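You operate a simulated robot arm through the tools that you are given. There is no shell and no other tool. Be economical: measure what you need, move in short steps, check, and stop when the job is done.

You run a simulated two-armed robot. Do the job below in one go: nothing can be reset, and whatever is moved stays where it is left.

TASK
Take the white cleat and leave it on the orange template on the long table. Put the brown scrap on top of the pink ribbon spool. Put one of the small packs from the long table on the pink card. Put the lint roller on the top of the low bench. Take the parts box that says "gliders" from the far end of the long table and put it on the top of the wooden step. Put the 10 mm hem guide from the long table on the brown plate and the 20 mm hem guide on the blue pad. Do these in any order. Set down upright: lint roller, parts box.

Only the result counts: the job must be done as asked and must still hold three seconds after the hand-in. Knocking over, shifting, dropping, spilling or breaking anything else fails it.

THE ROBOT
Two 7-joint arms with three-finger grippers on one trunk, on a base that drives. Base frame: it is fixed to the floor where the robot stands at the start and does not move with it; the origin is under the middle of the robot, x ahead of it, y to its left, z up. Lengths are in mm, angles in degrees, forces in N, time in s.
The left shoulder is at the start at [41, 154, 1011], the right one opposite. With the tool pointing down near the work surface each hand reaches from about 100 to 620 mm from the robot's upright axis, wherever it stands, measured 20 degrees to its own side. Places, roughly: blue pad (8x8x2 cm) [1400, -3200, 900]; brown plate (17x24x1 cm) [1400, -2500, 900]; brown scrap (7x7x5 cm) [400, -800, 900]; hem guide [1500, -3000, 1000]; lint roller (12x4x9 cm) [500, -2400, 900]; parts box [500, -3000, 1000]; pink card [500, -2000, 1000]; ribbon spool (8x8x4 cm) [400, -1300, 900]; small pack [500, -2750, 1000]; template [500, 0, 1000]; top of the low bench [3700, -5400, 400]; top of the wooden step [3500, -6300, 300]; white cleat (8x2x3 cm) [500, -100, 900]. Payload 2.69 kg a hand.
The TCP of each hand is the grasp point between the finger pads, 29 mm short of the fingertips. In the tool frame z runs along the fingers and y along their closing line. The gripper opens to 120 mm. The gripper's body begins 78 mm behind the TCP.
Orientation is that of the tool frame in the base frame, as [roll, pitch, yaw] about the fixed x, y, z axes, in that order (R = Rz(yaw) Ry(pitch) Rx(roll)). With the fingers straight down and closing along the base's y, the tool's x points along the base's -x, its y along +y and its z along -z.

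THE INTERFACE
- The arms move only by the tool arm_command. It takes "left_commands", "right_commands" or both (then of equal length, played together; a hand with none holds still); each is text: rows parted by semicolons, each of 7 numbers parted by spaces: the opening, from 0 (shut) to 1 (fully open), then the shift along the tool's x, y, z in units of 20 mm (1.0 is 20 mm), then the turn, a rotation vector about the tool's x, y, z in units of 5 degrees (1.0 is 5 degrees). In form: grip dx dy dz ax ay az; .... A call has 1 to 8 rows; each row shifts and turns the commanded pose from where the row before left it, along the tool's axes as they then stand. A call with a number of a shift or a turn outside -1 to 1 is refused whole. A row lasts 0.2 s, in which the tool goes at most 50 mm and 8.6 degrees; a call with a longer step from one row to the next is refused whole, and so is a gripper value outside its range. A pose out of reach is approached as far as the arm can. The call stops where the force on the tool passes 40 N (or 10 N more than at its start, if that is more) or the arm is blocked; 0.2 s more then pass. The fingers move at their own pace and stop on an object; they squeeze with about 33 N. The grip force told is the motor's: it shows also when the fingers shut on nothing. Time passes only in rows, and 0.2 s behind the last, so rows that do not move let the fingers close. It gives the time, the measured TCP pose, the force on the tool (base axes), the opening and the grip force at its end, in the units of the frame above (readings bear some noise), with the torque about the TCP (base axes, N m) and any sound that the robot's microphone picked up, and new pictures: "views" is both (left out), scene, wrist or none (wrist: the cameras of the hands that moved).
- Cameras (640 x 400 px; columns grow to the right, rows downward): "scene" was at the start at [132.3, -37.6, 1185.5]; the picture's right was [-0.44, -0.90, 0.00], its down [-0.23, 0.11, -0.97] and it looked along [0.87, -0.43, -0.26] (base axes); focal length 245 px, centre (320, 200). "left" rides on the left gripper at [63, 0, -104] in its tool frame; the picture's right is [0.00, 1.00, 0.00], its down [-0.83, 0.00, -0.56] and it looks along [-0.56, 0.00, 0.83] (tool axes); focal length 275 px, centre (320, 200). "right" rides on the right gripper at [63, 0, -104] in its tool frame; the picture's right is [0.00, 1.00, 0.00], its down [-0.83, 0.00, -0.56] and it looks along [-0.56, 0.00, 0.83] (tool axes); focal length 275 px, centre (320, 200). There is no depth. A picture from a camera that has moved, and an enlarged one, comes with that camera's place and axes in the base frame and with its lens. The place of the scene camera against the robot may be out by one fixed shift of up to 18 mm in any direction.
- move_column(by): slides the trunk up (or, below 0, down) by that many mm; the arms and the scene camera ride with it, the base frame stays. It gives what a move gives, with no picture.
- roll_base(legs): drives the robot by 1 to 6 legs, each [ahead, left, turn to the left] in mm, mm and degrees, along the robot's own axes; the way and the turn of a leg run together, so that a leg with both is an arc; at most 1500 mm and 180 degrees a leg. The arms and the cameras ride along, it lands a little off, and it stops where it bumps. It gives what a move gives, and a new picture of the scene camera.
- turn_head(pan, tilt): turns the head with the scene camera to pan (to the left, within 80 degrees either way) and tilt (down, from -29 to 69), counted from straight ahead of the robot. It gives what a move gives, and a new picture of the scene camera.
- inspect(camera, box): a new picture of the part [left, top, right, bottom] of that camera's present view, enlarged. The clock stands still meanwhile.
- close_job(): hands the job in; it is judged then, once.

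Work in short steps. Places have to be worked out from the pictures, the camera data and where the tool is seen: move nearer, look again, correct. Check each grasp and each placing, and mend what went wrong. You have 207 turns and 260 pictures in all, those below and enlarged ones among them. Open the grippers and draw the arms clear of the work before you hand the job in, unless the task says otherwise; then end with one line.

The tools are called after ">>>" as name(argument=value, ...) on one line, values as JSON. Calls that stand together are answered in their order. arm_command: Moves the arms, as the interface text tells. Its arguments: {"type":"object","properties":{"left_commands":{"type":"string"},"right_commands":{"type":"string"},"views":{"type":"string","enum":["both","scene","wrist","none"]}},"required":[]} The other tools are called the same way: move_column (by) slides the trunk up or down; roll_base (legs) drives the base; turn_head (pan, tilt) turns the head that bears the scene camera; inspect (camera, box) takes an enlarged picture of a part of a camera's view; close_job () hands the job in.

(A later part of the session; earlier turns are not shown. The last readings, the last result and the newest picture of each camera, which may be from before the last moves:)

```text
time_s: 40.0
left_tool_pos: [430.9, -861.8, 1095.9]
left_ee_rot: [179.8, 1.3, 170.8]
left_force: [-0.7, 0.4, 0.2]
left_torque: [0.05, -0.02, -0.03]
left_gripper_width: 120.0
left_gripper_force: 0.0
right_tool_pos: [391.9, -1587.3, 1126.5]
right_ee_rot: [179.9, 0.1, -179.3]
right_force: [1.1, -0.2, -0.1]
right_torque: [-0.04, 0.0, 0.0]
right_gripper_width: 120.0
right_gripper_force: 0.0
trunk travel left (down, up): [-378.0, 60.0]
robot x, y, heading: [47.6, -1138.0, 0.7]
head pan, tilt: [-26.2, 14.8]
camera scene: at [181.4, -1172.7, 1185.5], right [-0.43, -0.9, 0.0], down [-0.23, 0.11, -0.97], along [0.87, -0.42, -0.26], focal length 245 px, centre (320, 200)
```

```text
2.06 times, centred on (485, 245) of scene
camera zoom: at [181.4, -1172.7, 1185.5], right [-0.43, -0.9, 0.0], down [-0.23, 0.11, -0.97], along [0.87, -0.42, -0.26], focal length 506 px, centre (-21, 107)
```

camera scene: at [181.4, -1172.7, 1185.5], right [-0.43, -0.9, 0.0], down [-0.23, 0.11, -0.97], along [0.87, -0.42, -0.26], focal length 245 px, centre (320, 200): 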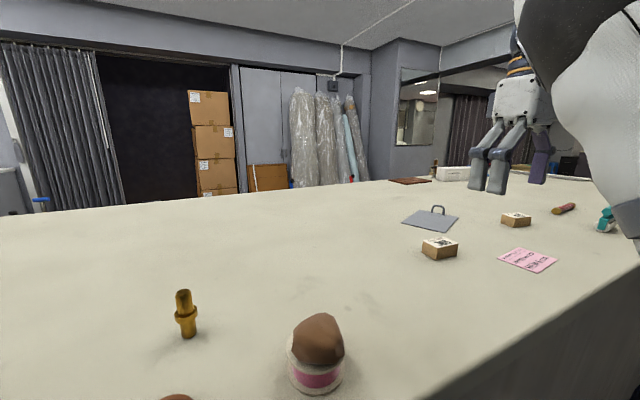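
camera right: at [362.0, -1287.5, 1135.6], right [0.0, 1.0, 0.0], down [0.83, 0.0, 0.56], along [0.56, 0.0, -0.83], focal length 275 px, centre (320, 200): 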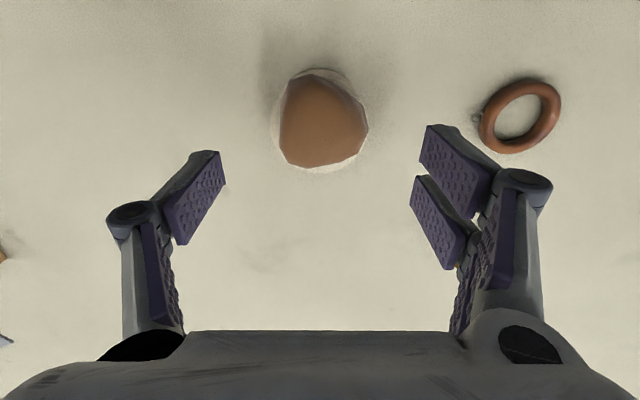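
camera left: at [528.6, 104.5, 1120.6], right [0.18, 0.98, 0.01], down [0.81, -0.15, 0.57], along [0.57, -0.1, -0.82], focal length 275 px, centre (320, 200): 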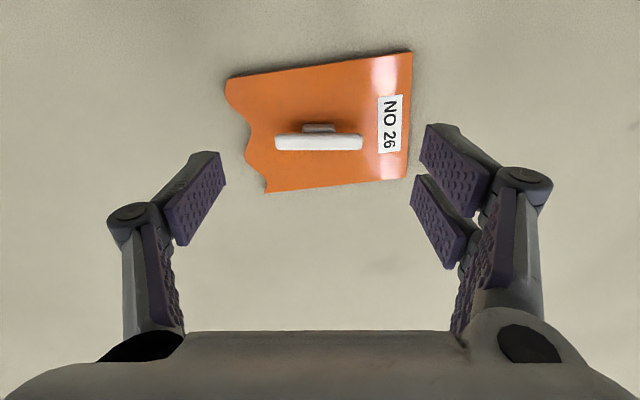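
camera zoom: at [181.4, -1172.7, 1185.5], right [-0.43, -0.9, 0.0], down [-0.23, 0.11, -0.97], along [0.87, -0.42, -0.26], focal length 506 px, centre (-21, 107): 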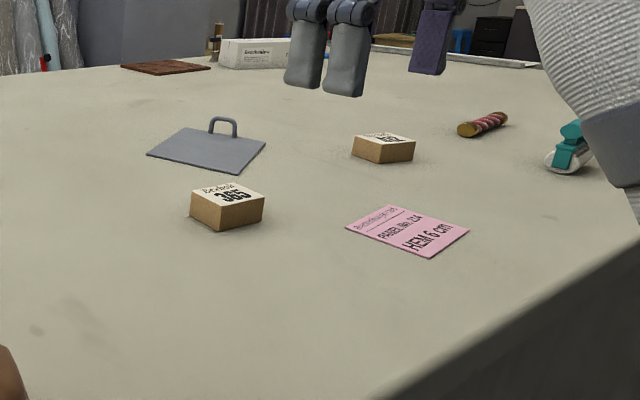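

Pack "365" is at about (580,-1718) and the card at about (459,-1883). I'll drive right 340 mm, then bring the right hand over the pack.

>>> roll_base(legs=[[0, -340, -0.7]])

>>> arm_command(right_commands="1 -0.9 1 0.3 0 0 0; 1 -0.9 1 0.3 0 0 0; 1 -0.9 1 0.3 0 0 0; 1 -0.9 1 0.3 0 0 0; 1 -0.9 1 0.3 0 0 0; 1 -0.9 1 0.3 0 0 0; 1 -0.9 1 0.3 0 0 0; 1 -0.9 1 0.3 0 0 0", views="wrist")

```text
time_s: 43.2
left_tool_pos: [435.5, -1205.6, 1095.5]
left_ee_rot: [179.7, 1.3, 170.3]
left_force: [-0.4, -0.9, -0.4]
left_torque: [-0.04, 0.02, 0.01]
left_gripper_width: 119.8
left_gripper_force: 0.0
right_tool_pos: [387.5, -1930.7, 1127.2]
right_ee_rot: [-180.0, 0.0, 179.9]
right_force: [0.7, 0.1, -0.5]
right_torque: [0.05, -0.04, 0.0]
right_gripper_width: 119.9
right_gripper_force: 0.0
trunk travel left (down, up): [-378.0, 60.0]
robot x, y, heading: [51.5, -1479.4, -0.1]
head pan, tilt: [-26.2, 14.8]
camera scene: at [182.2, -1513.7, 1185.5], right [-0.44, -0.9, 0.0], down [-0.23, 0.11, -0.97], along [0.87, -0.43, -0.26], focal length 245 px, centre (320, 200)
```

scene: 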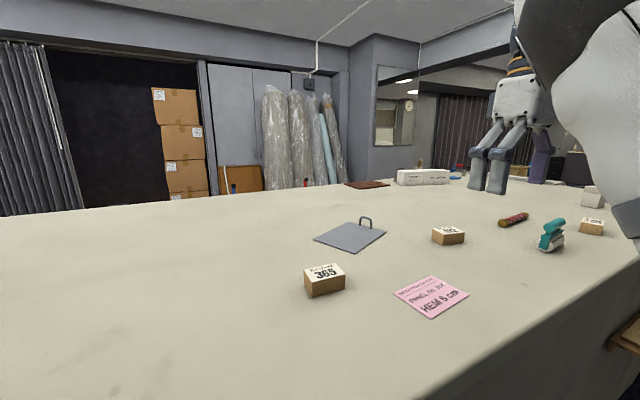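

```text
time_s: 45.0
left_tool_pos: [436.3, -1205.6, 1093.8]
left_ee_rot: [179.8, 1.3, 170.1]
left_force: [0.2, 0.3, 0.1]
left_torque: [-0.02, 0.0, -0.03]
left_gripper_width: 119.7
left_gripper_force: 0.0
right_tool_pos: [533.5, -1770.1, 1078.2]
right_ee_rot: [180.0, 0.0, 179.8]
right_force: [0.0, 0.1, -0.1]
right_torque: [0.02, -0.02, 0.0]
right_gripper_width: 120.1
right_gripper_force: 0.1
trunk travel left (down, up): [-378.0, 60.0]
robot x, y, heading: [46.7, -1479.0, -0.4]
head pan, tilt: [-26.2, 14.8]
camera right: at [469.8, -1769.8, 1181.9], right [0.0, 1.0, 0.0], down [0.83, 0.0, 0.56], along [0.56, 0.0, -0.83], focal length 275 px, centre (320, 200)
```

right: 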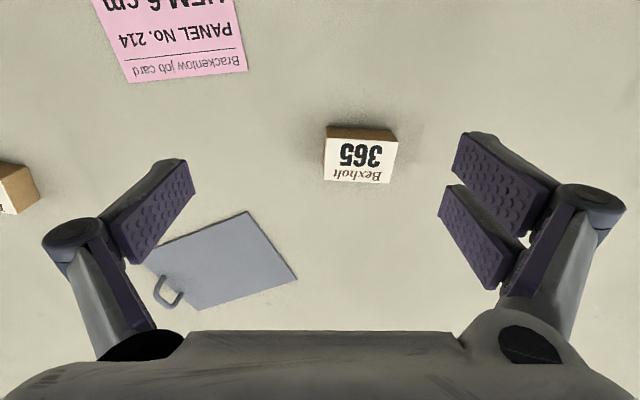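

The pack's top centre is at about (606,-1725) and roughly 78 mm wide in y, which is near the reach limit. I'll roll forward 40 mm and then approach.

>>> roll_base(legs=[[40, -30, 0]])

>>> arm_command(right_commands="1 -0.4 0.95 0.6 0 0 0; 1 -0.4 0.95 0.6 0 0 0; 1 -0.4 0.95 0.6 0 0 0; 1 -0.4 0.95 0.6 0 0 0; 1 0 0 0.8 0 0 0; 1 0 0 0.8 0 0 0", views="wrist")

```text
time_s: 45.9
left_tool_pos: [475.9, -1236.0, 1094.9]
left_ee_rot: [179.8, 1.3, 170.1]
left_force: [0.8, -0.6, 0.3]
left_torque: [0.06, 0.02, 0.02]
left_gripper_width: 119.9
left_gripper_force: 0.0
right_tool_pos: [572.9, -1799.9, 1077.6]
right_ee_rot: [-180.0, -0.1, 179.8]
right_force: [1.1, 0.8, -1.0]
right_torque: [0.02, 0.04, 0.0]
right_gripper_width: 120.0
right_gripper_force: 0.1
trunk travel left (down, up): [-378.0, 60.0]
robot x, y, heading: [88.9, -1502.6, -0.1]
head pan, tilt: [-26.2, 14.8]
camera scene: at [222.0, -1543.5, 1185.4], right [-0.45, -0.9, 0.0], down [-0.23, 0.11, -0.97], along [0.87, -0.43, -0.26], focal length 245 px, centre (320, 200)
```

scene: 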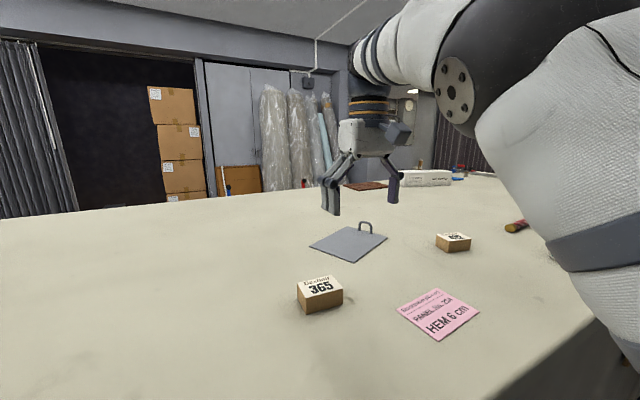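

```text
time_s: 47.3
left_tool_pos: [475.6, -1235.6, 1094.5]
left_ee_rot: [179.8, 1.4, 170.1]
left_force: [-0.2, -0.2, -0.8]
left_torque: [-0.03, 0.02, 0.01]
left_gripper_width: 120.2
left_gripper_force: 0.2
right_tool_pos: [603.5, -1723.2, 998.4]
right_ee_rot: [-179.9, 0.0, 179.8]
right_force: [-0.8, 1.2, -0.4]
right_torque: [0.04, -0.01, 0.0]
right_gripper_width: 119.8
right_gripper_force: 0.1
trunk travel left (down, up): [-378.0, 60.0]
robot x, y, heading: [90.0, -1501.0, -0.2]
head pan, tilt: [-26.2, 14.8]
camera right: at [540.5, -1723.5, 1102.3], right [0.0, 1.0, 0.0], down [0.83, 0.0, 0.56], along [0.56, 0.0, -0.83], focal length 275 px, centre (320, 200)
```

right: 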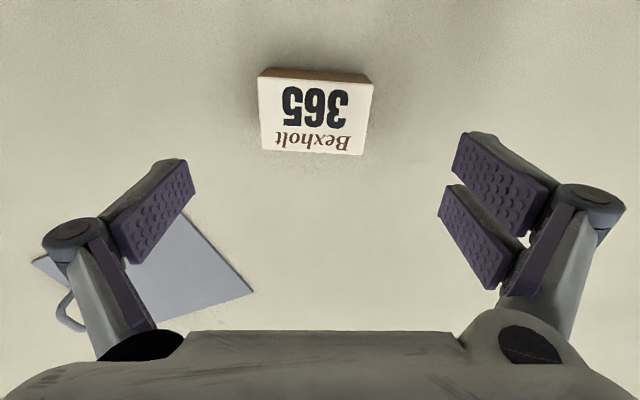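

The pack's top is at about (597,-1727,919) and 73 mm wide. I'll descend to z about 914 and grip.

>>> arm_command(right_commands="1 0.3 -0.17 0.7 0 0 -0.4; 1 0 0 0.85 0 0 0; 1 0 0 0.85 0 0 0; 1 0 0 0.85 0 0 0; 1 0 0 0.9 0 0 0; 0.3 0 0 0 0 0 0; 0.3 0 0 0 0 0 0; 0.3 0 0 0 0 0 0", views="wrist")

```text
time_s: 49.1
left_tool_pos: [474.7, -1233.3, 1094.1]
left_ee_rot: [179.8, 1.4, 170.1]
left_force: [-0.2, 0.4, -0.4]
left_torque: [0.01, -0.02, 0.03]
left_gripper_width: 120.1
left_gripper_force: 0.0
right_tool_pos: [598.1, -1726.7, 914.8]
right_ee_rot: [-179.9, 0.2, -178.1]
right_force: [0.8, 0.3, 6.4]
right_torque: [0.04, -0.01, -0.18]
right_gripper_width: 76.2
right_gripper_force: 33.2
trunk travel left (down, up): [-378.0, 60.0]
robot x, y, heading: [87.5, -1507.2, -0.3]
head pan, tilt: [-26.2, 14.8]
camera right: at [534.2, -1729.0, 1019.1], right [-0.04, 1.0, 0.0], down [0.83, 0.03, 0.56], along [0.56, 0.02, -0.83], focal length 275 px, centre (320, 200)
```

right: 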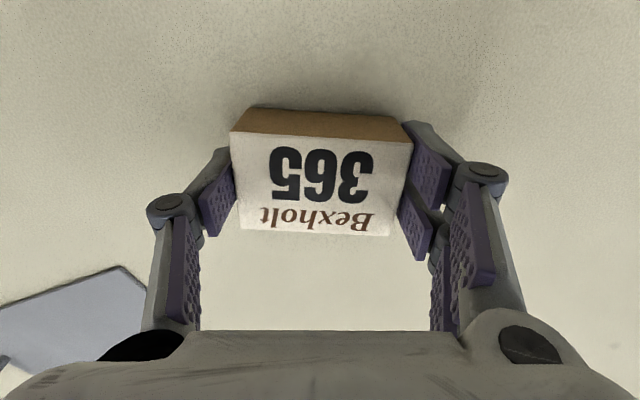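

The grip is skewed about 4° because I turned the wrong way. I'll reopen, turn back and re-grip.

>>> arm_command(right_commands="0.9 0 0 0 0 0 0; 0.9 0 0 0 0 0 0.7; 0.3 0 0 0 0 0 0; 0.3 0 0 0 0 0 0; 0.3 0 0 0 0 0 0; 0.3 0 0 0 0 0 0", views="wrist")

```text
time_s: 50.5
left_tool_pos: [474.4, -1234.9, 1095.4]
left_ee_rot: [179.8, 1.4, 170.0]
left_force: [0.3, 0.4, 0.5]
left_torque: [0.0, 0.02, -0.03]
left_gripper_width: 120.1
left_gripper_force: 0.0
right_tool_pos: [598.7, -1727.1, 915.1]
right_ee_rot: [-179.8, 0.0, 178.2]
right_force: [0.5, -0.2, 2.4]
right_torque: [0.05, 0.03, 0.02]
right_gripper_width: 74.4
right_gripper_force: 33.4
trunk travel left (down, up): [-378.0, 60.0]
robot x, y, heading: [89.6, -1503.0, 0.0]
head pan, tilt: [-26.2, 14.8]
camera right: at [534.2, -1725.2, 1018.6], right [0.02, 1.0, 0.0], down [0.83, -0.02, 0.56], along [0.56, -0.01, -0.83], focal length 275 px, centre (320, 200)
```

right: 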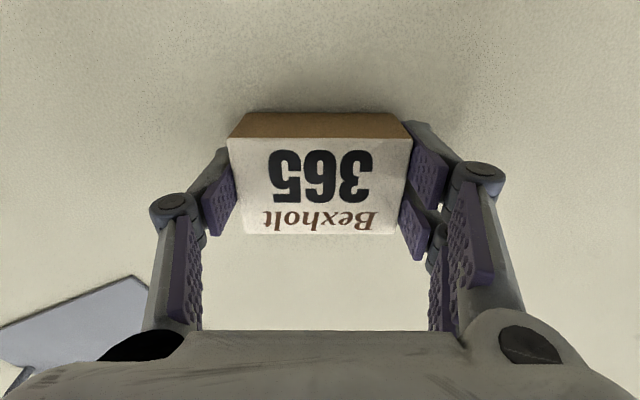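

Square grip now. I'll lift clear and move toward the card.

>>> arm_command(right_commands="0.3 0 0 -0.8 0 0 0; 0.3 0 0 -1 0 0 0; 0.3 0.75 -0.97 -1 0 0 0; 0.3 0.75 -0.97 -1 0 0 0; 0.3 0.75 -0.97 -1 0 0 0; 0.3 0.75 -0.97 -0.5 0 0 0; 0.3 0.75 -0.97 0 0 0 0; 0.3 0.75 -0.97 0 0 0 0", views="wrist")

```text
time_s: 52.3
left_tool_pos: [474.1, -1234.3, 1094.3]
left_ee_rot: [179.9, 1.3, 170.1]
left_force: [-0.2, -0.4, -0.1]
left_torque: [0.01, 0.02, 0.01]
left_gripper_width: 120.0
left_gripper_force: 0.1
right_tool_pos: [503.9, -1842.0, 1020.9]
right_ee_rot: [-180.0, 0.2, 178.4]
right_force: [-0.1, 0.6, -0.2]
right_torque: [-0.01, 0.02, -0.02]
right_gripper_width: 74.1
right_gripper_force: 33.0
trunk travel left (down, up): [-378.0, 60.0]
robot x, y, heading: [89.3, -1502.7, -0.2]
head pan, tilt: [-26.2, 14.8]
camera right: at [439.4, -1840.2, 1124.9], right [0.02, 1.0, 0.0], down [0.83, -0.02, 0.56], along [0.56, -0.01, -0.83], focal length 275 px, centre (320, 200)
```

right: 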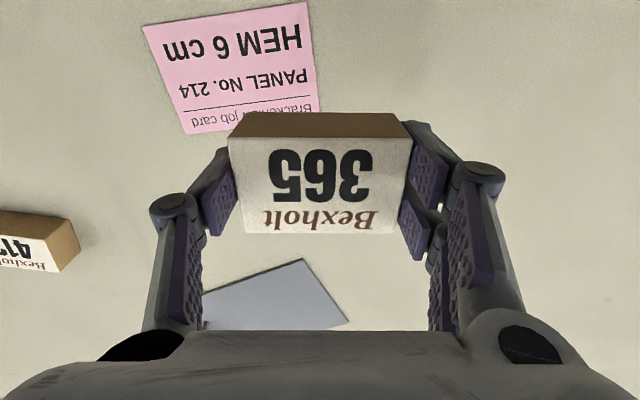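

The card centre is at about (480,-1908). I'll shift the pack over it and lower.

>>> arm_command(right_commands="0.3 0.3 -0.83 0.4 0 0 0; 0.3 0.3 -0.83 0.4 0 0 0; 0.3 0.3 -0.83 0.4 0 0 0; 0.3 0.1 -0.83 0.6 0 0 0; 0.3 0 0 0.9 0 0 0; 0.3 0 0 0.9 0 0 0; 0.3 0 0 0.9 0 0 0; 0.3 0 0 0.3 0 0 0", views="wrist")

```text
time_s: 54.1
left_tool_pos: [474.9, -1235.9, 1093.9]
left_ee_rot: [179.8, 1.4, 170.1]
left_force: [0.0, 0.2, 0.4]
left_torque: [-0.01, -0.01, 0.01]
left_gripper_width: 120.0
left_gripper_force: 0.0
right_tool_pos: [482.6, -1905.9, 924.9]
right_ee_rot: [-179.9, 0.0, 178.3]
right_force: [0.3, 0.1, -0.8]
right_torque: [-0.03, 0.01, 0.03]
right_gripper_width: 74.1
right_gripper_force: 32.7
trunk travel left (down, up): [-378.0, 60.0]
robot x, y, heading: [90.3, -1504.3, -0.3]
head pan, tilt: [-26.2, 14.8]
camera right: at [418.9, -1904.8, 1029.6], right [0.02, 1.0, 0.0], down [0.83, -0.02, 0.56], along [0.56, -0.01, -0.83], focal length 275 px, centre (320, 200)
```

right: 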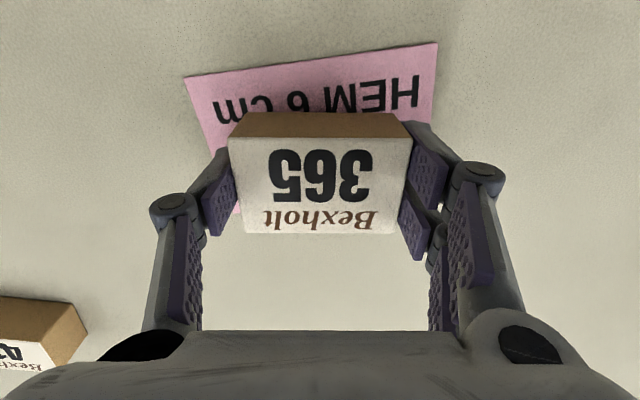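

Over the card. I'll step down to contact.

>>> arm_command(right_commands="0.3 0 0 0.2 0 0 0; 0.3 0 0 0.1 0 0 0", views="none")

>>> arm_command(right_commands="0.3 0 0 0.1 0 0 0", views="none")

>>> arm_command(right_commands="0.3 0 0 0.08 0 0 0", views="none")

```text
time_s: 54.7
left_tool_pos: [476.1, -1234.8, 1094.9]
left_ee_rot: [179.8, 1.4, 170.1]
left_force: [-0.5, 0.8, 0.7]
left_torque: [-0.03, -0.03, -0.02]
left_gripper_width: 120.2
left_gripper_force: 0.1
right_tool_pos: [481.6, -1906.8, 920.3]
right_ee_rot: [-179.9, 0.0, 178.3]
right_force: [0.7, 0.2, -0.5]
right_torque: [0.01, 0.02, 0.0]
right_gripper_width: 74.4
right_gripper_force: 33.2
trunk travel left (down, up): [-378.0, 60.0]
robot x, y, heading: [87.4, -1503.4, -0.3]
head pan, tilt: [-26.2, 14.8]
```

```text
time_s: 55.1
left_tool_pos: [475.8, -1234.7, 1095.1]
left_ee_rot: [179.8, 1.4, 170.0]
left_force: [0.3, 0.3, 0.1]
left_torque: [-0.01, -0.04, 0.01]
left_gripper_width: 120.0
left_gripper_force: 0.0
right_tool_pos: [482.7, -1908.0, 917.8]
right_ee_rot: [-179.8, 0.1, 178.3]
right_force: [-0.1, -0.3, -1.2]
right_torque: [-0.01, -0.01, 0.02]
right_gripper_width: 74.3
right_gripper_force: 33.2
trunk travel left (down, up): [-378.0, 60.0]
robot x, y, heading: [86.9, -1505.2, -0.2]
head pan, tilt: [-26.2, 14.8]
```

```text
time_s: 55.5
left_tool_pos: [474.5, -1234.9, 1095.0]
left_ee_rot: [179.8, 1.5, 170.1]
left_force: [0.1, -0.3, 0.2]
left_torque: [0.01, 0.0, -0.02]
left_gripper_width: 120.1
left_gripper_force: 0.1
right_tool_pos: [483.3, -1907.2, 916.5]
right_ee_rot: [-179.9, 0.1, 178.4]
right_force: [0.6, -0.4, 5.8]
right_torque: [0.03, -0.04, 0.02]
right_gripper_width: 74.3
right_gripper_force: 32.7
trunk travel left (down, up): [-378.0, 60.0]
robot x, y, heading: [92.6, -1502.8, -0.0]
head pan, tilt: [-26.2, 14.8]
```

Contact reached. I'll release and rise.

>>> arm_command(right_commands="0.7 0 0 0 0 0 0; 0.85 0 0 0 0 0 0; 0.85 0 0 0 0 0 0; 0.85 0 0 -1 0 0 0; 0.85 0 0 -1 0 0 0; 0.85 0 0 -1 0 0 0; 0.85 0 0 -1 0 0 0; 0.85 0 0 -1 0 0 0", views="wrist")

```text
time_s: 57.3
left_tool_pos: [475.0, -1235.5, 1094.3]
left_ee_rot: [179.9, 1.3, 170.1]
left_force: [-0.6, 0.2, -0.1]
left_torque: [0.0, 0.0, 0.01]
left_gripper_width: 120.2
left_gripper_force: 0.0
right_tool_pos: [484.1, -1905.5, 1014.8]
right_ee_rot: [-179.9, 0.0, 178.2]
right_force: [-0.2, 0.7, -0.3]
right_torque: [0.03, 0.01, -0.01]
right_gripper_width: 101.9
right_gripper_force: 0.1
trunk travel left (down, up): [-378.0, 60.0]
robot x, y, heading: [88.0, -1501.2, -0.3]
head pan, tilt: [-26.2, 14.8]
camera right: at [420.5, -1904.2, 1119.0], right [0.02, 1.0, 0.0], down [0.83, -0.02, 0.56], along [0.56, -0.01, -0.83], focal length 275 px, centre (320, 200)
```

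right: 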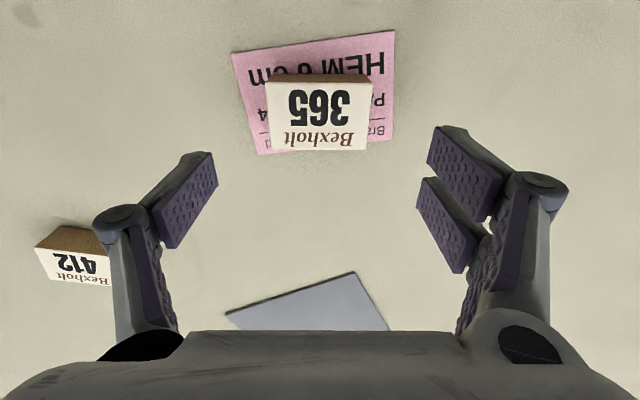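

The pack is on the card. I'll raise the right hand and drive on to view the lint roller and the far end.

>>> arm_command(right_commands="1 0.7 0 -1 0 0 0; 1 0.7 0 -1 0 0 0; 1 0.7 0 -1 0 0 0; 1 0.7 0 -1 0 0 0; 1 0.7 0 -1 0 0 0; 1 0.7 0 -0.5 0 0 0", views="none")

>>> roll_base(legs=[[0, -450, 0]])

>>> inspect(camera="scene", box=[330, 150, 640, 340])

```text
time_s: 58.7
left_tool_pos: [475.0, -1235.5, 1094.3]
left_ee_rot: [179.8, 1.5, 170.1]
left_force: [-0.2, 0.1, -0.3]
left_torque: [-0.02, -0.01, 0.02]
left_gripper_width: 120.1
left_gripper_force: 0.1
right_tool_pos: [397.9, -1904.1, 1126.4]
right_ee_rot: [-179.9, 0.0, 178.4]
right_force: [-0.1, 0.0, -0.5]
right_torque: [0.01, -0.01, -0.02]
right_gripper_width: 119.9
right_gripper_force: 0.0
trunk travel left (down, up): [-378.0, 60.0]
robot x, y, heading: [91.3, -1507.0, -0.1]
head pan, tilt: [-26.2, 14.8]
```

```text
time_s: 62.6
left_tool_pos: [473.7, -1679.0, 1095.6]
left_ee_rot: [179.9, 1.4, 170.0]
left_force: [-0.8, -0.3, 0.5]
left_torque: [0.0, -0.06, 0.02]
left_gripper_width: 120.0
left_gripper_force: 0.0
right_tool_pos: [394.1, -2348.0, 1126.5]
right_ee_rot: [-179.9, 0.0, 178.3]
right_force: [-0.4, 0.0, -0.1]
right_torque: [0.01, 0.02, -0.03]
right_gripper_width: 120.1
right_gripper_force: 0.0
trunk travel left (down, up): [-378.0, 60.0]
robot x, y, heading: [86.5, -1948.5, -0.3]
head pan, tilt: [-26.2, 14.8]
camera scene: at [219.1, -1986.7, 1185.5], right [-0.45, -0.89, 0.0], down [-0.23, 0.11, -0.97], along [0.86, -0.43, -0.26], focal length 245 px, centre (320, 200)
```

scene: 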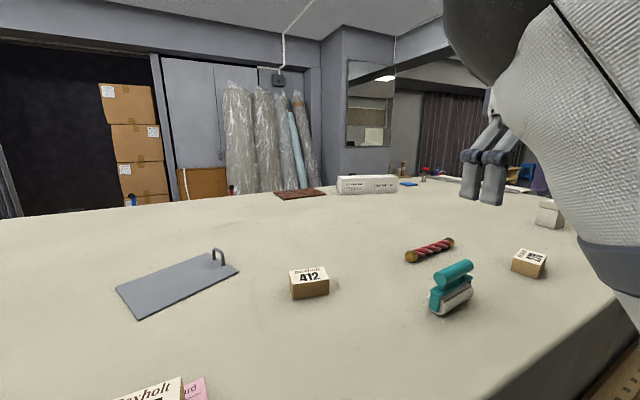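

```text
2.06 times, centred on (485, 245) of scene
camera zoom: at [219.1, -1986.7, 1185.5], right [-0.45, -0.89, 0.0], down [-0.23, 0.11, -0.97], along [0.86, -0.43, -0.26], focal length 506 px, centre (-21, 107)
```

zoom: 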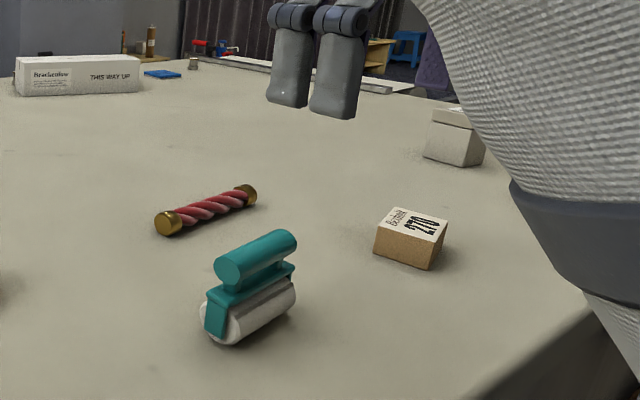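

The lint roller stands upright near (460,-2365), its long axis roughly along y. I'll drive on toward y≈-2570 so the left hand can take the roller and the right hand the parts box.

>>> roll_base(legs=[[0, -620, 0.3]])

>>> inspect(camera="scene", box=[230, 130, 640, 380])

>>> turn_head(pan=-70, tilt=20)

```text
time_s: 67.8
left_tool_pos: [470.6, -2285.1, 1095.0]
left_ee_rot: [179.8, 1.4, 170.6]
left_force: [-0.4, -0.7, -0.2]
left_torque: [0.0, 0.0, 0.0]
left_gripper_width: 119.9
left_gripper_force: 0.1
right_tool_pos: [399.0, -2955.4, 1125.6]
right_ee_rot: [180.0, 0.0, 178.9]
right_force: [0.7, -0.2, 0.7]
right_torque: [0.02, 0.01, -0.04]
right_gripper_width: 120.1
right_gripper_force: 0.0
trunk travel left (down, up): [-378.0, 60.0]
robot x, y, heading: [86.8, -2560.0, 0.4]
head pan, tilt: [-26.2, 14.8]
camera scene: at [219.3, -2596.3, 1185.5], right [-0.44, -0.9, 0.0], down [-0.23, 0.11, -0.97], along [0.87, -0.42, -0.26], focal length 245 px, centre (320, 200)
```

scene: 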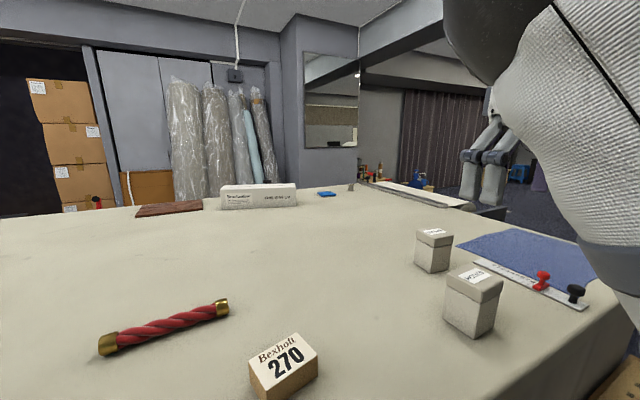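

```text
1.56 times, centred on (435, 255) of scene
camera zoom: at [219.3, -2596.3, 1185.5], right [-0.44, -0.9, 0.0], down [-0.23, 0.11, -0.97], along [0.87, -0.42, -0.26], focal length 382 px, centre (140, 114)
```

zoom: 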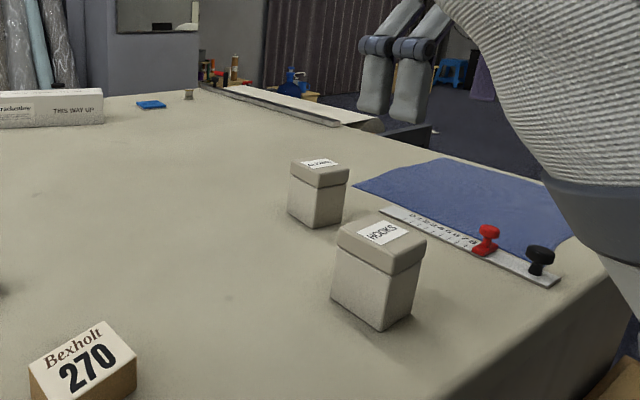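

```text
time_s: 68.9
left_tool_pos: [470.8, -2285.8, 1095.6]
left_ee_rot: [179.8, 1.4, 170.4]
left_force: [-0.2, 0.7, 0.6]
left_torque: [0.04, -0.04, -0.03]
left_gripper_width: 119.9
left_gripper_force: 0.0
right_tool_pos: [399.8, -2956.7, 1127.6]
right_ee_rot: [-179.9, 0.0, 178.8]
right_force: [0.4, 0.0, -0.8]
right_torque: [-0.02, 0.0, 0.01]
right_gripper_width: 119.7
right_gripper_force: 0.0
trunk travel left (down, up): [-378.0, 60.0]
robot x, y, heading: [91.1, -2561.4, 0.4]
head pan, tilt: [-70.0, 20.0]
camera scene: at [167.7, -2642.5, 1177.1], right [-0.94, -0.35, 0.0], down [-0.12, 0.32, -0.94], along [0.33, -0.88, -0.34], focal length 245 px, centre (320, 200)
```

scene: 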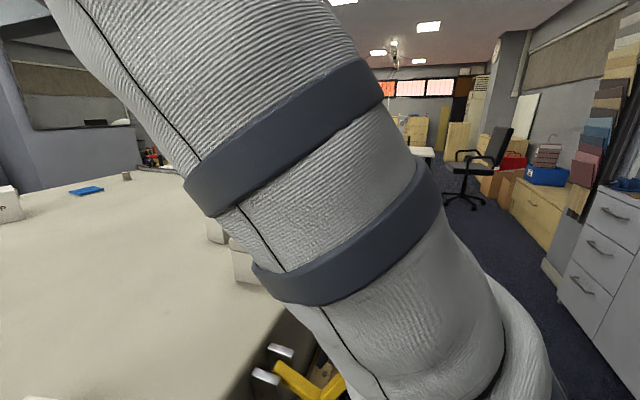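

Two lidded parts boxes: "HOOKS" near and another behind it. I'll turn the head back and zoom on the label.

>>> turn_head(pan=-28, tilt=20)

>>> inspect(camera="scene", box=[385, 170, 515, 340])

>>> inspect(camera="scene", box=[100, 130, 420, 220])

```text
time_s: 70.0
left_tool_pos: [471.0, -2285.7, 1093.6]
left_ee_rot: [179.8, 1.4, 170.5]
left_force: [0.2, 0.0, -0.1]
left_torque: [0.01, 0.05, 0.04]
left_gripper_width: 120.1
left_gripper_force: 0.1
right_tool_pos: [399.0, -2955.7, 1127.3]
right_ee_rot: [-179.9, 0.0, 178.8]
right_force: [0.3, -0.1, 0.0]
right_torque: [0.01, -0.01, 0.04]
right_gripper_width: 119.8
right_gripper_force: 0.1
trunk travel left (down, up): [-378.0, 60.0]
robot x, y, heading: [84.8, -2560.7, 0.5]
head pan, tilt: [-28.0, 20.0]
camera scene: at [217.7, -2598.6, 1177.1], right [-0.47, -0.88, 0.0], down [-0.3, 0.16, -0.94], along [0.83, -0.44, -0.34], focal length 245 px, centre (320, 200)
```

scene: 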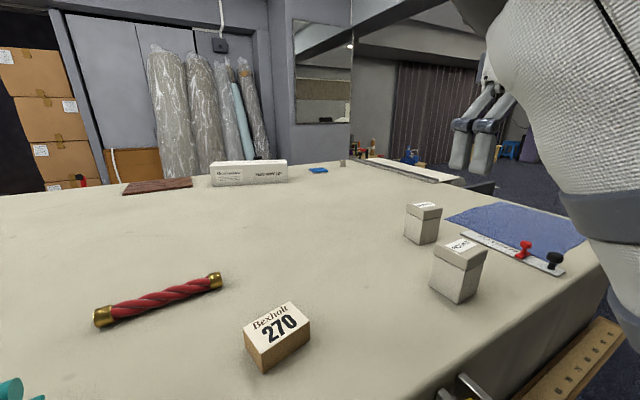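

```text
2.35 times, centred on (450, 255) of scene
camera zoom: at [217.7, -2598.6, 1177.1], right [-0.47, -0.88, 0.0], down [-0.3, 0.16, -0.94], along [0.83, -0.44, -0.34], focal length 576 px, centre (14, 71)
```

zoom: 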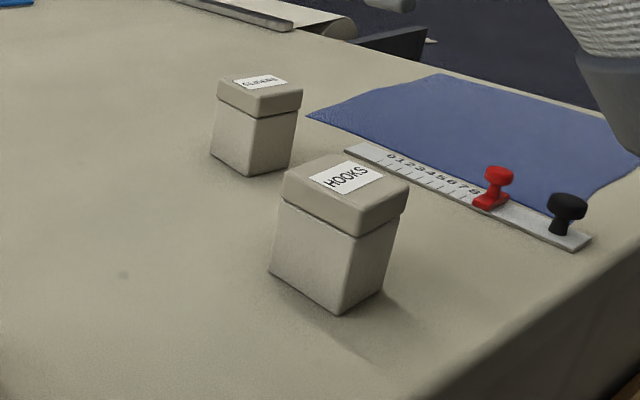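

```text
2.00 times, centred on (260, 175) of scene
camera zoom: at [217.7, -2598.6, 1177.1], right [-0.47, -0.88, 0.0], down [-0.3, 0.16, -0.94], along [0.83, -0.44, -0.34], focal length 490 px, centre (440, 250)
```

zoom: 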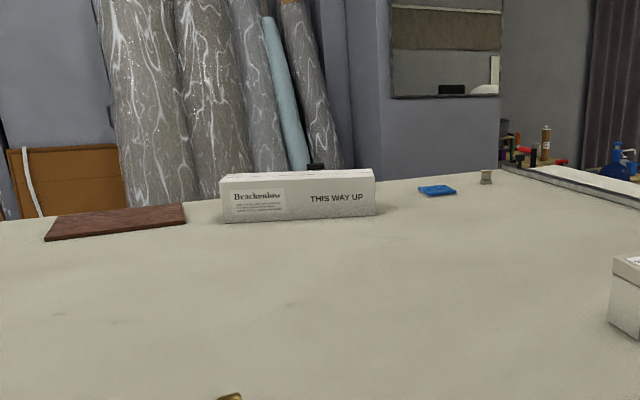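

I'll rotate the left hand to yaw≈90 so that it closes along x, keeping it in place, then view the roller.

>>> arm_command(left_commands="1 0 0 0 0 0 1; 1 0 0 0 0 0 1; 1 0 0 0 0 0 1; 1 0 0 0 0 0 1; 1 0 0 0 0 0 1; 1 0 0 0 0 0 1; 1 0 0 0 0 0 1; 1 0 0 0 0 0 1", views="none")

>>> arm_command(left_commands="1 0 0 0 0 0 1; 1 0 0 0 0 0 1; 1 0 0 0 0 0 1; 1 0 0 0 0 0 1; 1 0 0 0 0 0 1; 1 0 0 0 0 0 1; 1 0 0 0 0 0 1; 1 0 0 0 0 0 1", views="wrist")

```text
time_s: 71.8
left_tool_pos: [469.3, -2286.2, 1094.7]
left_ee_rot: [178.9, 1.0, 130.4]
left_force: [-0.1, 0.0, 1.0]
left_torque: [0.01, 0.01, 0.02]
left_gripper_width: 120.2
left_gripper_force: 0.0
right_tool_pos: [399.9, -2955.2, 1126.6]
right_ee_rot: [-180.0, 0.0, 178.8]
right_force: [0.1, 0.6, -0.7]
right_torque: [0.01, -0.03, 0.02]
right_gripper_width: 119.9
right_gripper_force: 0.0
trunk travel left (down, up): [-378.0, 60.0]
robot x, y, heading: [87.8, -2557.0, 0.3]
head pan, tilt: [-28.0, 20.0]
```

```text
time_s: 73.6
left_tool_pos: [470.7, -2285.8, 1094.7]
left_ee_rot: [178.6, 0.0, 90.4]
left_force: [-0.6, 0.3, -0.2]
left_torque: [0.01, 0.03, 0.0]
left_gripper_width: 120.1
left_gripper_force: 0.1
right_tool_pos: [398.0, -2955.9, 1126.9]
right_ee_rot: [-180.0, 0.1, 178.7]
right_force: [0.7, -0.4, 0.4]
right_torque: [-0.02, 0.01, -0.01]
right_gripper_width: 120.0
right_gripper_force: 0.1
trunk travel left (down, up): [-378.0, 60.0]
robot x, y, heading: [85.6, -2559.2, 0.3]
head pan, tilt: [-28.0, 20.0]
camera left: at [467.1, -2223.0, 1198.6], right [1.0, 0.0, 0.02], down [-0.01, -0.83, 0.56], along [0.02, -0.56, -0.83], focal length 275 px, centre (320, 200)
```

left: 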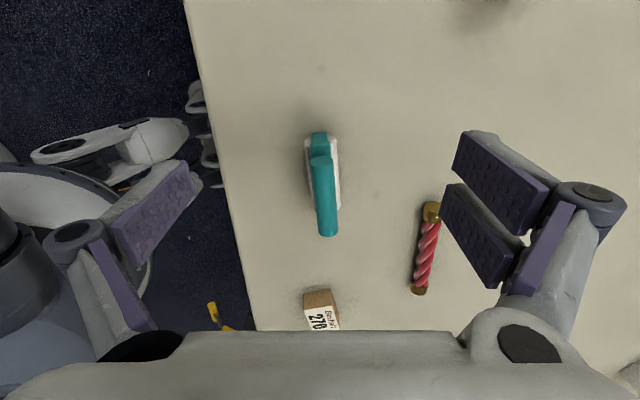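

The roller's handle bar is at about (477,-2378) along y, skewed about 6°. I'll move above it to z about 1015 and re-measure.

>>> arm_command(left_commands="1 -0.92 0.06 0.8 0 0 -0.24; 1 -0.92 0.06 0.8 0 0 -0.24; 1 -0.92 0.06 0.8 0 0 -0.24; 1 -0.92 0.06 0.8 0 0 -0.24; 1 -0.92 0.06 0.8 0 0 -0.24", views="wrist")

```text
time_s: 74.8
left_tool_pos: [483.4, -2378.9, 1014.8]
left_ee_rot: [178.7, 0.2, 96.6]
left_force: [-0.1, -0.9, -0.4]
left_torque: [0.02, 0.01, -0.01]
left_gripper_width: 119.9
left_gripper_force: 0.0
right_tool_pos: [399.7, -2956.3, 1126.2]
right_ee_rot: [-180.0, -0.1, 178.9]
right_force: [0.5, -0.1, -0.4]
right_torque: [0.0, -0.02, 0.02]
right_gripper_width: 120.0
right_gripper_force: 0.1
trunk travel left (down, up): [-378.0, 60.0]
robot x, y, heading: [84.2, -2558.6, 0.3]
head pan, tilt: [-28.0, 20.0]
camera left: at [473.8, -2315.6, 1118.2], right [0.99, 0.11, 0.02], down [0.08, -0.83, 0.56], along [0.08, -0.55, -0.83], focal length 275 px, centre (320, 200)
```

left: 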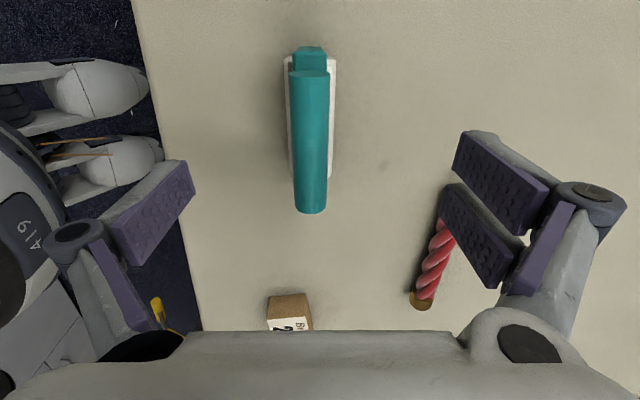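

Aligned with the handle at about (479,-2377). I'll descend to z about 962 and close on the bar.

>>> arm_command(left_commands="1 0.05 -0.2 0.9 0 0 0; 1 0 0 0.9 0 0 0; 1 0 0 0.85 0 0 0; 0.5 0 0 0 0 0 0; 0 0 0 0 0 0 0; 0 0 0 0 0 0 0; 0 0 0 0 0 0 0; 0 0 0 0 0 0 0", views="wrist")

```text
time_s: 76.6
left_tool_pos: [480.1, -2377.0, 961.1]
left_ee_rot: [178.6, 0.2, 96.5]
left_force: [0.8, -0.2, -0.3]
left_torque: [0.0, -0.05, 0.04]
left_gripper_width: 22.5
left_gripper_force: 32.9
right_tool_pos: [398.9, -2956.0, 1126.3]
right_ee_rot: [-179.9, 0.0, 178.8]
right_force: [-0.7, 0.2, 0.0]
right_torque: [-0.01, 0.0, 0.02]
right_gripper_width: 119.7
right_gripper_force: 0.1
trunk travel left (down, up): [-378.0, 60.0]
robot x, y, heading: [86.3, -2558.1, 0.3]
head pan, tilt: [-28.0, 20.0]
camera left: at [470.5, -2314.3, 1065.8], right [0.99, 0.11, 0.02], down [0.08, -0.83, 0.56], along [0.08, -0.55, -0.83], focal length 275 px, centre (320, 200)
```

left: 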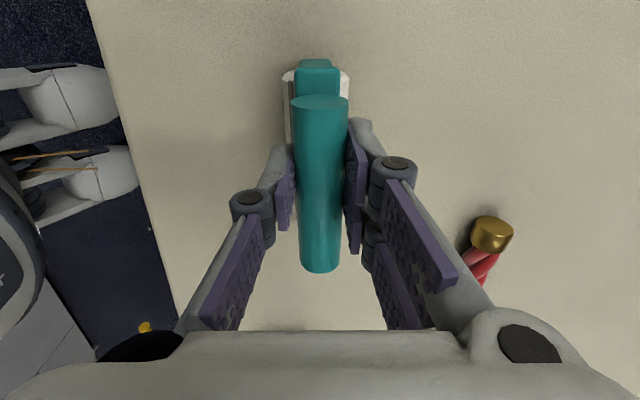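

Held at 22.5 mm; the roller's bottom is about 83 mm below the TCP. I'll lift it 130 mm.

>>> arm_command(left_commands="0 0 0 -0.6 0 0 0; 0 0 0 -0.8 0 0 0; 0 0 0 -0.8 0 0 0; 0 0 0 -0.9 0 0 0; 0 0 0 -0.9 0 0 0; 0 0 0 -0.9 0 0 0; 0 0 0 -0.9 0 0 0; 0 0 0 -0.9 0 0 0", views="wrist")

>>> arm_command(right_commands="1 -0.3 0 0.1 0 0 0; 1 -0.3 0 0.1 0 0 0", views="wrist")

```text
time_s: 78.4
left_tool_pos: [477.5, -2376.6, 1096.2]
left_ee_rot: [178.5, 0.2, 96.5]
left_force: [0.5, -0.2, -1.2]
left_torque: [0.01, 0.0, -0.02]
left_gripper_width: 22.5
left_gripper_force: 32.8
right_tool_pos: [397.9, -2955.7, 1125.6]
right_ee_rot: [-179.9, 0.0, 178.8]
right_force: [-0.2, 0.7, -0.4]
right_torque: [-0.03, 0.03, 0.0]
right_gripper_width: 120.0
right_gripper_force: 0.0
trunk travel left (down, up): [-378.0, 60.0]
robot x, y, heading: [85.2, -2557.3, 0.2]
head pan, tilt: [-28.0, 20.0]
camera left: at [466.6, -2313.9, 1199.7], right [0.99, 0.11, 0.02], down [0.08, -0.83, 0.56], along [0.08, -0.55, -0.83], focal length 275 px, centre (320, 200)
```

left: 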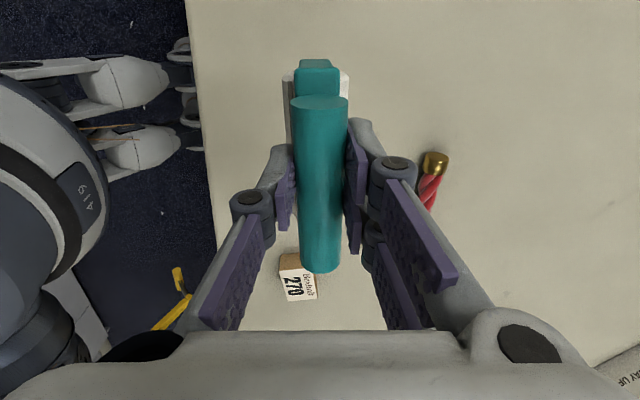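

```text
time_s: 79.0
left_tool_pos: [476.6, -2376.7, 1095.2]
left_ee_rot: [178.5, 0.3, 96.6]
left_force: [-0.2, 0.2, -1.5]
left_torque: [0.01, -0.02, -0.01]
left_gripper_width: 22.5
left_gripper_force: 33.1
right_tool_pos: [412.1, -2955.3, 1122.5]
right_ee_rot: [-179.9, 0.1, 178.8]
right_force: [-0.2, -0.2, 0.1]
right_torque: [-0.02, -0.01, 0.02]
right_gripper_width: 120.2
right_gripper_force: 0.2
trunk travel left (down, up): [-378.0, 60.0]
robot x, y, heading: [89.2, -2558.9, -0.0]
head pan, tilt: [-28.0, 20.0]
camera right: at [347.8, -2954.5, 1226.1], right [0.02, 1.0, 0.0], down [0.83, -0.01, 0.56], along [0.56, -0.01, -0.83], focal length 275 px, centre (320, 200)
```

right: 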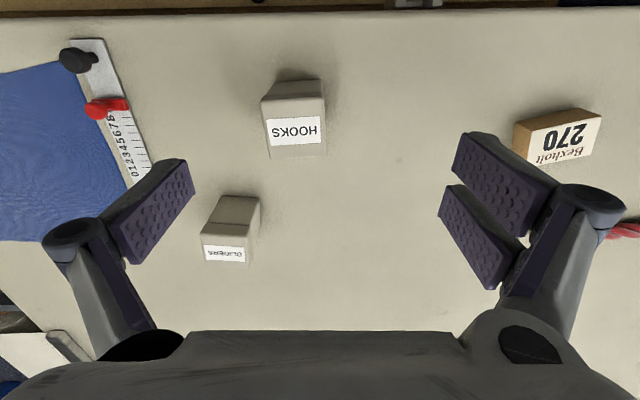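

The GLIDERS box is near (575,-3065), so I need to move right about 230 mm. Something wooden is by the table front there, so I'll check the floor first.

>>> turn_head(pan=-50, tilt=50)

```text
time_s: 80.0
left_tool_pos: [475.6, -2376.3, 1094.9]
left_ee_rot: [178.6, 0.2, 96.5]
left_force: [0.8, 0.6, -1.6]
left_torque: [0.04, -0.03, 0.0]
left_gripper_width: 22.6
left_gripper_force: 32.5
right_tool_pos: [410.8, -2956.2, 1121.6]
right_ee_rot: [179.9, 0.0, 178.9]
right_force: [0.6, 0.7, -0.4]
right_torque: [-0.02, -0.03, -0.02]
right_gripper_width: 119.9
right_gripper_force: 0.0
trunk travel left (down, up): [-378.0, 60.0]
robot x, y, heading: [86.8, -2561.7, 0.3]
head pan, tilt: [-50.0, 50.0]
camera scene: at [196.5, -2618.7, 1153.3], right [-0.72, -0.69, 0.0], down [-0.4, 0.41, -0.82], along [0.57, -0.59, -0.57], focal length 245 px, centre (320, 200)
```

scene: 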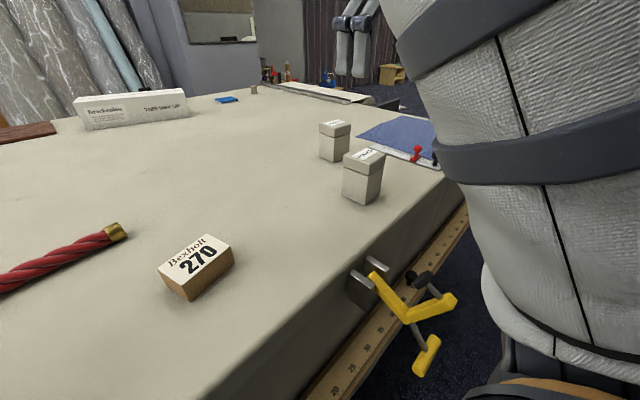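

A yellow clamp juts from the table front near y -2870, so I'll back off and pass it. Then I'll reach the gliders box from the table's end.

>>> roll_base(legs=[[-260, 0, 0], [0, -500, 0]])

>>> turn_head(pan=-20, tilt=30)

```text
time_s: 85.8
left_tool_pos: [219.0, -2881.0, 1094.2]
left_ee_rot: [178.6, 0.2, 96.8]
left_force: [-0.2, -0.3, -1.4]
left_torque: [0.02, 0.04, -0.04]
left_gripper_width: 22.6
left_gripper_force: 32.8
right_tool_pos: [154.2, -3459.6, 1122.8]
right_ee_rot: [-180.0, 0.0, 178.9]
right_force: [0.1, 0.5, 0.2]
right_torque: [0.02, -0.04, -0.02]
right_gripper_width: 119.8
right_gripper_force: 0.1
trunk travel left (down, up): [-378.0, 60.0]
robot x, y, heading: [-172.0, -3066.6, 0.2]
head pan, tilt: [-50.0, 50.0]
camera scene: at [-62.0, -3123.8, 1153.3], right [-0.73, -0.68, 0.0], down [-0.39, 0.42, -0.82], along [0.56, -0.6, -0.57], focal length 245 px, centre (320, 200)
```

scene: 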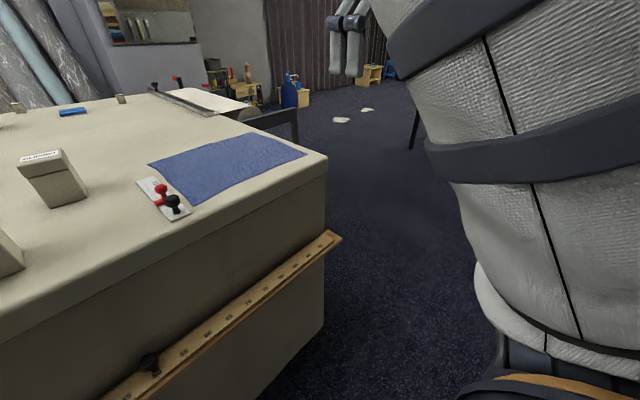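

```text
time_s: 86.8
left_tool_pos: [219.0, -2879.8, 1094.4]
left_ee_rot: [178.6, 0.3, 96.7]
left_force: [0.3, 0.1, -2.0]
left_torque: [-0.02, 0.0, -0.02]
left_gripper_width: 22.4
left_gripper_force: 32.6
right_tool_pos: [154.2, -3459.6, 1122.1]
right_ee_rot: [-179.9, 0.1, 179.0]
right_force: [-0.1, -0.4, 0.3]
right_torque: [0.0, 0.0, 0.01]
right_gripper_width: 120.0
right_gripper_force: 0.1
trunk travel left (down, up): [-378.0, 60.0]
robot x, y, heading: [-172.2, -3063.7, 0.3]
head pan, tilt: [-20.0, 30.0]
camera scene: at [-36.9, -3089.7, 1161.2], right [-0.34, -0.94, 0.0], down [-0.47, 0.17, -0.87], along [0.82, -0.29, -0.5], focal length 245 px, centre (320, 200)
```

scene: 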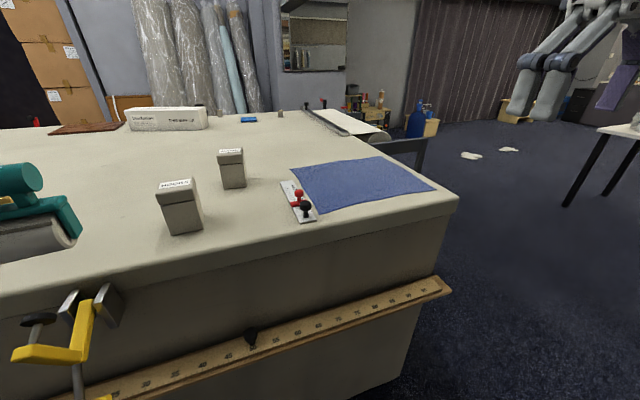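

The table end is at y≈-3560. I'll stand beyond the clamp at about (30,-3260) with heading 38°, so the right hand reaches the gliders box.

>>> roll_base(legs=[[0, -195, 0], [0, 0, 38], [150, -117, 0]])

>>> turn_head(pan=-15, tilt=30)

```text
time_s: 91.8
left_tool_pos: [212.1, -2874.4, 1095.5]
left_ee_rot: [178.7, 0.1, 134.9]
left_force: [-0.3, -0.2, -1.0]
left_torque: [0.03, 0.02, 0.0]
left_gripper_width: 22.6
left_gripper_force: 32.6
right_tool_pos: [520.1, -3369.1, 1121.6]
right_ee_rot: [180.0, 0.0, -142.9]
right_force: [-0.2, 0.0, 0.3]
right_torque: [0.0, 0.06, -0.01]
right_gripper_width: 120.2
right_gripper_force: 0.0
trunk travel left (down, up): [-378.0, 60.0]
robot x, y, heading: [17.7, -3257.3, 38.5]
head pan, tilt: [-20.0, 30.0]
camera scene: at [140.3, -3188.2, 1161.0], right [0.32, -0.95, 0.0], down [-0.47, -0.16, -0.87], along [0.82, 0.28, -0.5], focal length 245 px, centre (320, 200)
```

scene: 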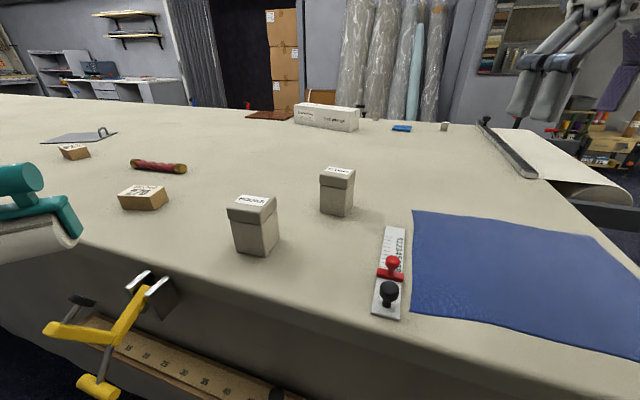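

```text
time_s: 92.5
left_tool_pos: [212.3, -2874.2, 1095.1]
left_ee_rot: [178.7, 0.3, 134.7]
left_force: [0.0, -0.1, -1.6]
left_torque: [-0.01, 0.05, -0.02]
left_gripper_width: 22.7
left_gripper_force: 32.3
right_tool_pos: [519.4, -3369.8, 1121.3]
right_ee_rot: [-180.0, 0.0, -142.9]
right_force: [-0.5, 0.6, 0.2]
right_torque: [0.01, 0.0, -0.05]
right_gripper_width: 120.4
right_gripper_force: 0.1
trunk travel left (down, up): [-378.0, 60.0]
robot x, y, heading: [17.6, -3261.7, 38.6]
head pan, tilt: [-15.0, 30.0]
camera scene: at [136.7, -3180.8, 1161.1], right [0.4, -0.92, 0.0], down [-0.46, -0.2, -0.87], along [0.79, 0.35, -0.5], focal length 245 px, centre (320, 200)
```

scene: 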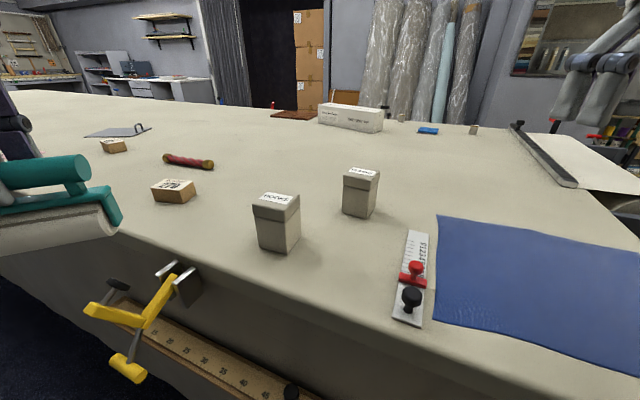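

The gliders box is near (565,-3080). I'll first rotate the right hand back to yaw 180 so it closes along y, squared to the table.

>>> arm_command(right_commands="1 0 0 0 0 0 0.93; 1 0 0 0 0 0 0.93; 1 0 0 0 0 0 0.93; 1 0 0 0 0 0 0.93; 1 0 0 0 0 0 0.93; 1 0 0 0 0 0 0.93; 1 0 0 0 0 0 0.93; 1 0 0 0 0 0 0.93", views="none")

>>> arm_command(right_commands="1 -0.2 1 0 0 0 0; 1 -0.2 1 0 0 0 0; 1 -0.2 1 0 0 0 0; 1 -0.2 1 0 0 0 0; 1 -0.2 1 0 0 0 0; 1 -0.2 1 0 0 0 0; 1 -0.2 1 0 0 0 0; 1 -0.2 1 0 0 0 0", views="wrist")

```text
time_s: 94.3
left_tool_pos: [211.9, -2873.8, 1095.3]
left_ee_rot: [178.6, 0.2, 134.8]
left_force: [0.2, -0.4, -1.3]
left_torque: [0.01, 0.01, -0.03]
left_gripper_width: 22.3
left_gripper_force: 32.5
right_tool_pos: [520.4, -3368.9, 1121.7]
right_ee_rot: [-179.9, 0.0, 179.9]
right_force: [0.7, 0.0, -0.1]
right_torque: [-0.02, -0.01, 0.0]
right_gripper_width: 119.8
right_gripper_force: 0.1
trunk travel left (down, up): [-378.0, 60.0]
robot x, y, heading: [19.5, -3259.0, 38.5]
head pan, tilt: [-15.0, 30.0]
```

```text
time_s: 96.1
left_tool_pos: [212.2, -2873.7, 1095.2]
left_ee_rot: [178.6, 0.2, 134.7]
left_force: [-0.3, -0.3, -2.1]
left_torque: [-0.01, 0.01, 0.01]
left_gripper_width: 22.6
left_gripper_force: 32.8
right_tool_pos: [550.7, -3208.4, 1121.8]
right_ee_rot: [-179.9, 0.1, 179.7]
right_force: [-0.4, -0.2, 1.1]
right_torque: [-0.04, 0.02, 0.0]
right_gripper_width: 120.0
right_gripper_force: 0.0
trunk travel left (down, up): [-378.0, 60.0]
robot x, y, heading: [14.5, -3258.8, 38.7]
head pan, tilt: [-15.0, 30.0]
camera right: at [487.0, -3207.8, 1225.7], right [0.0, 1.0, 0.0], down [0.83, 0.0, 0.56], along [0.56, 0.0, -0.83], focal length 275 px, centre (320, 200)
```

right: 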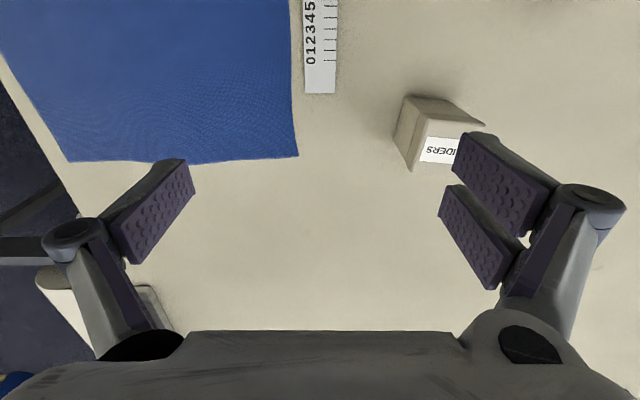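

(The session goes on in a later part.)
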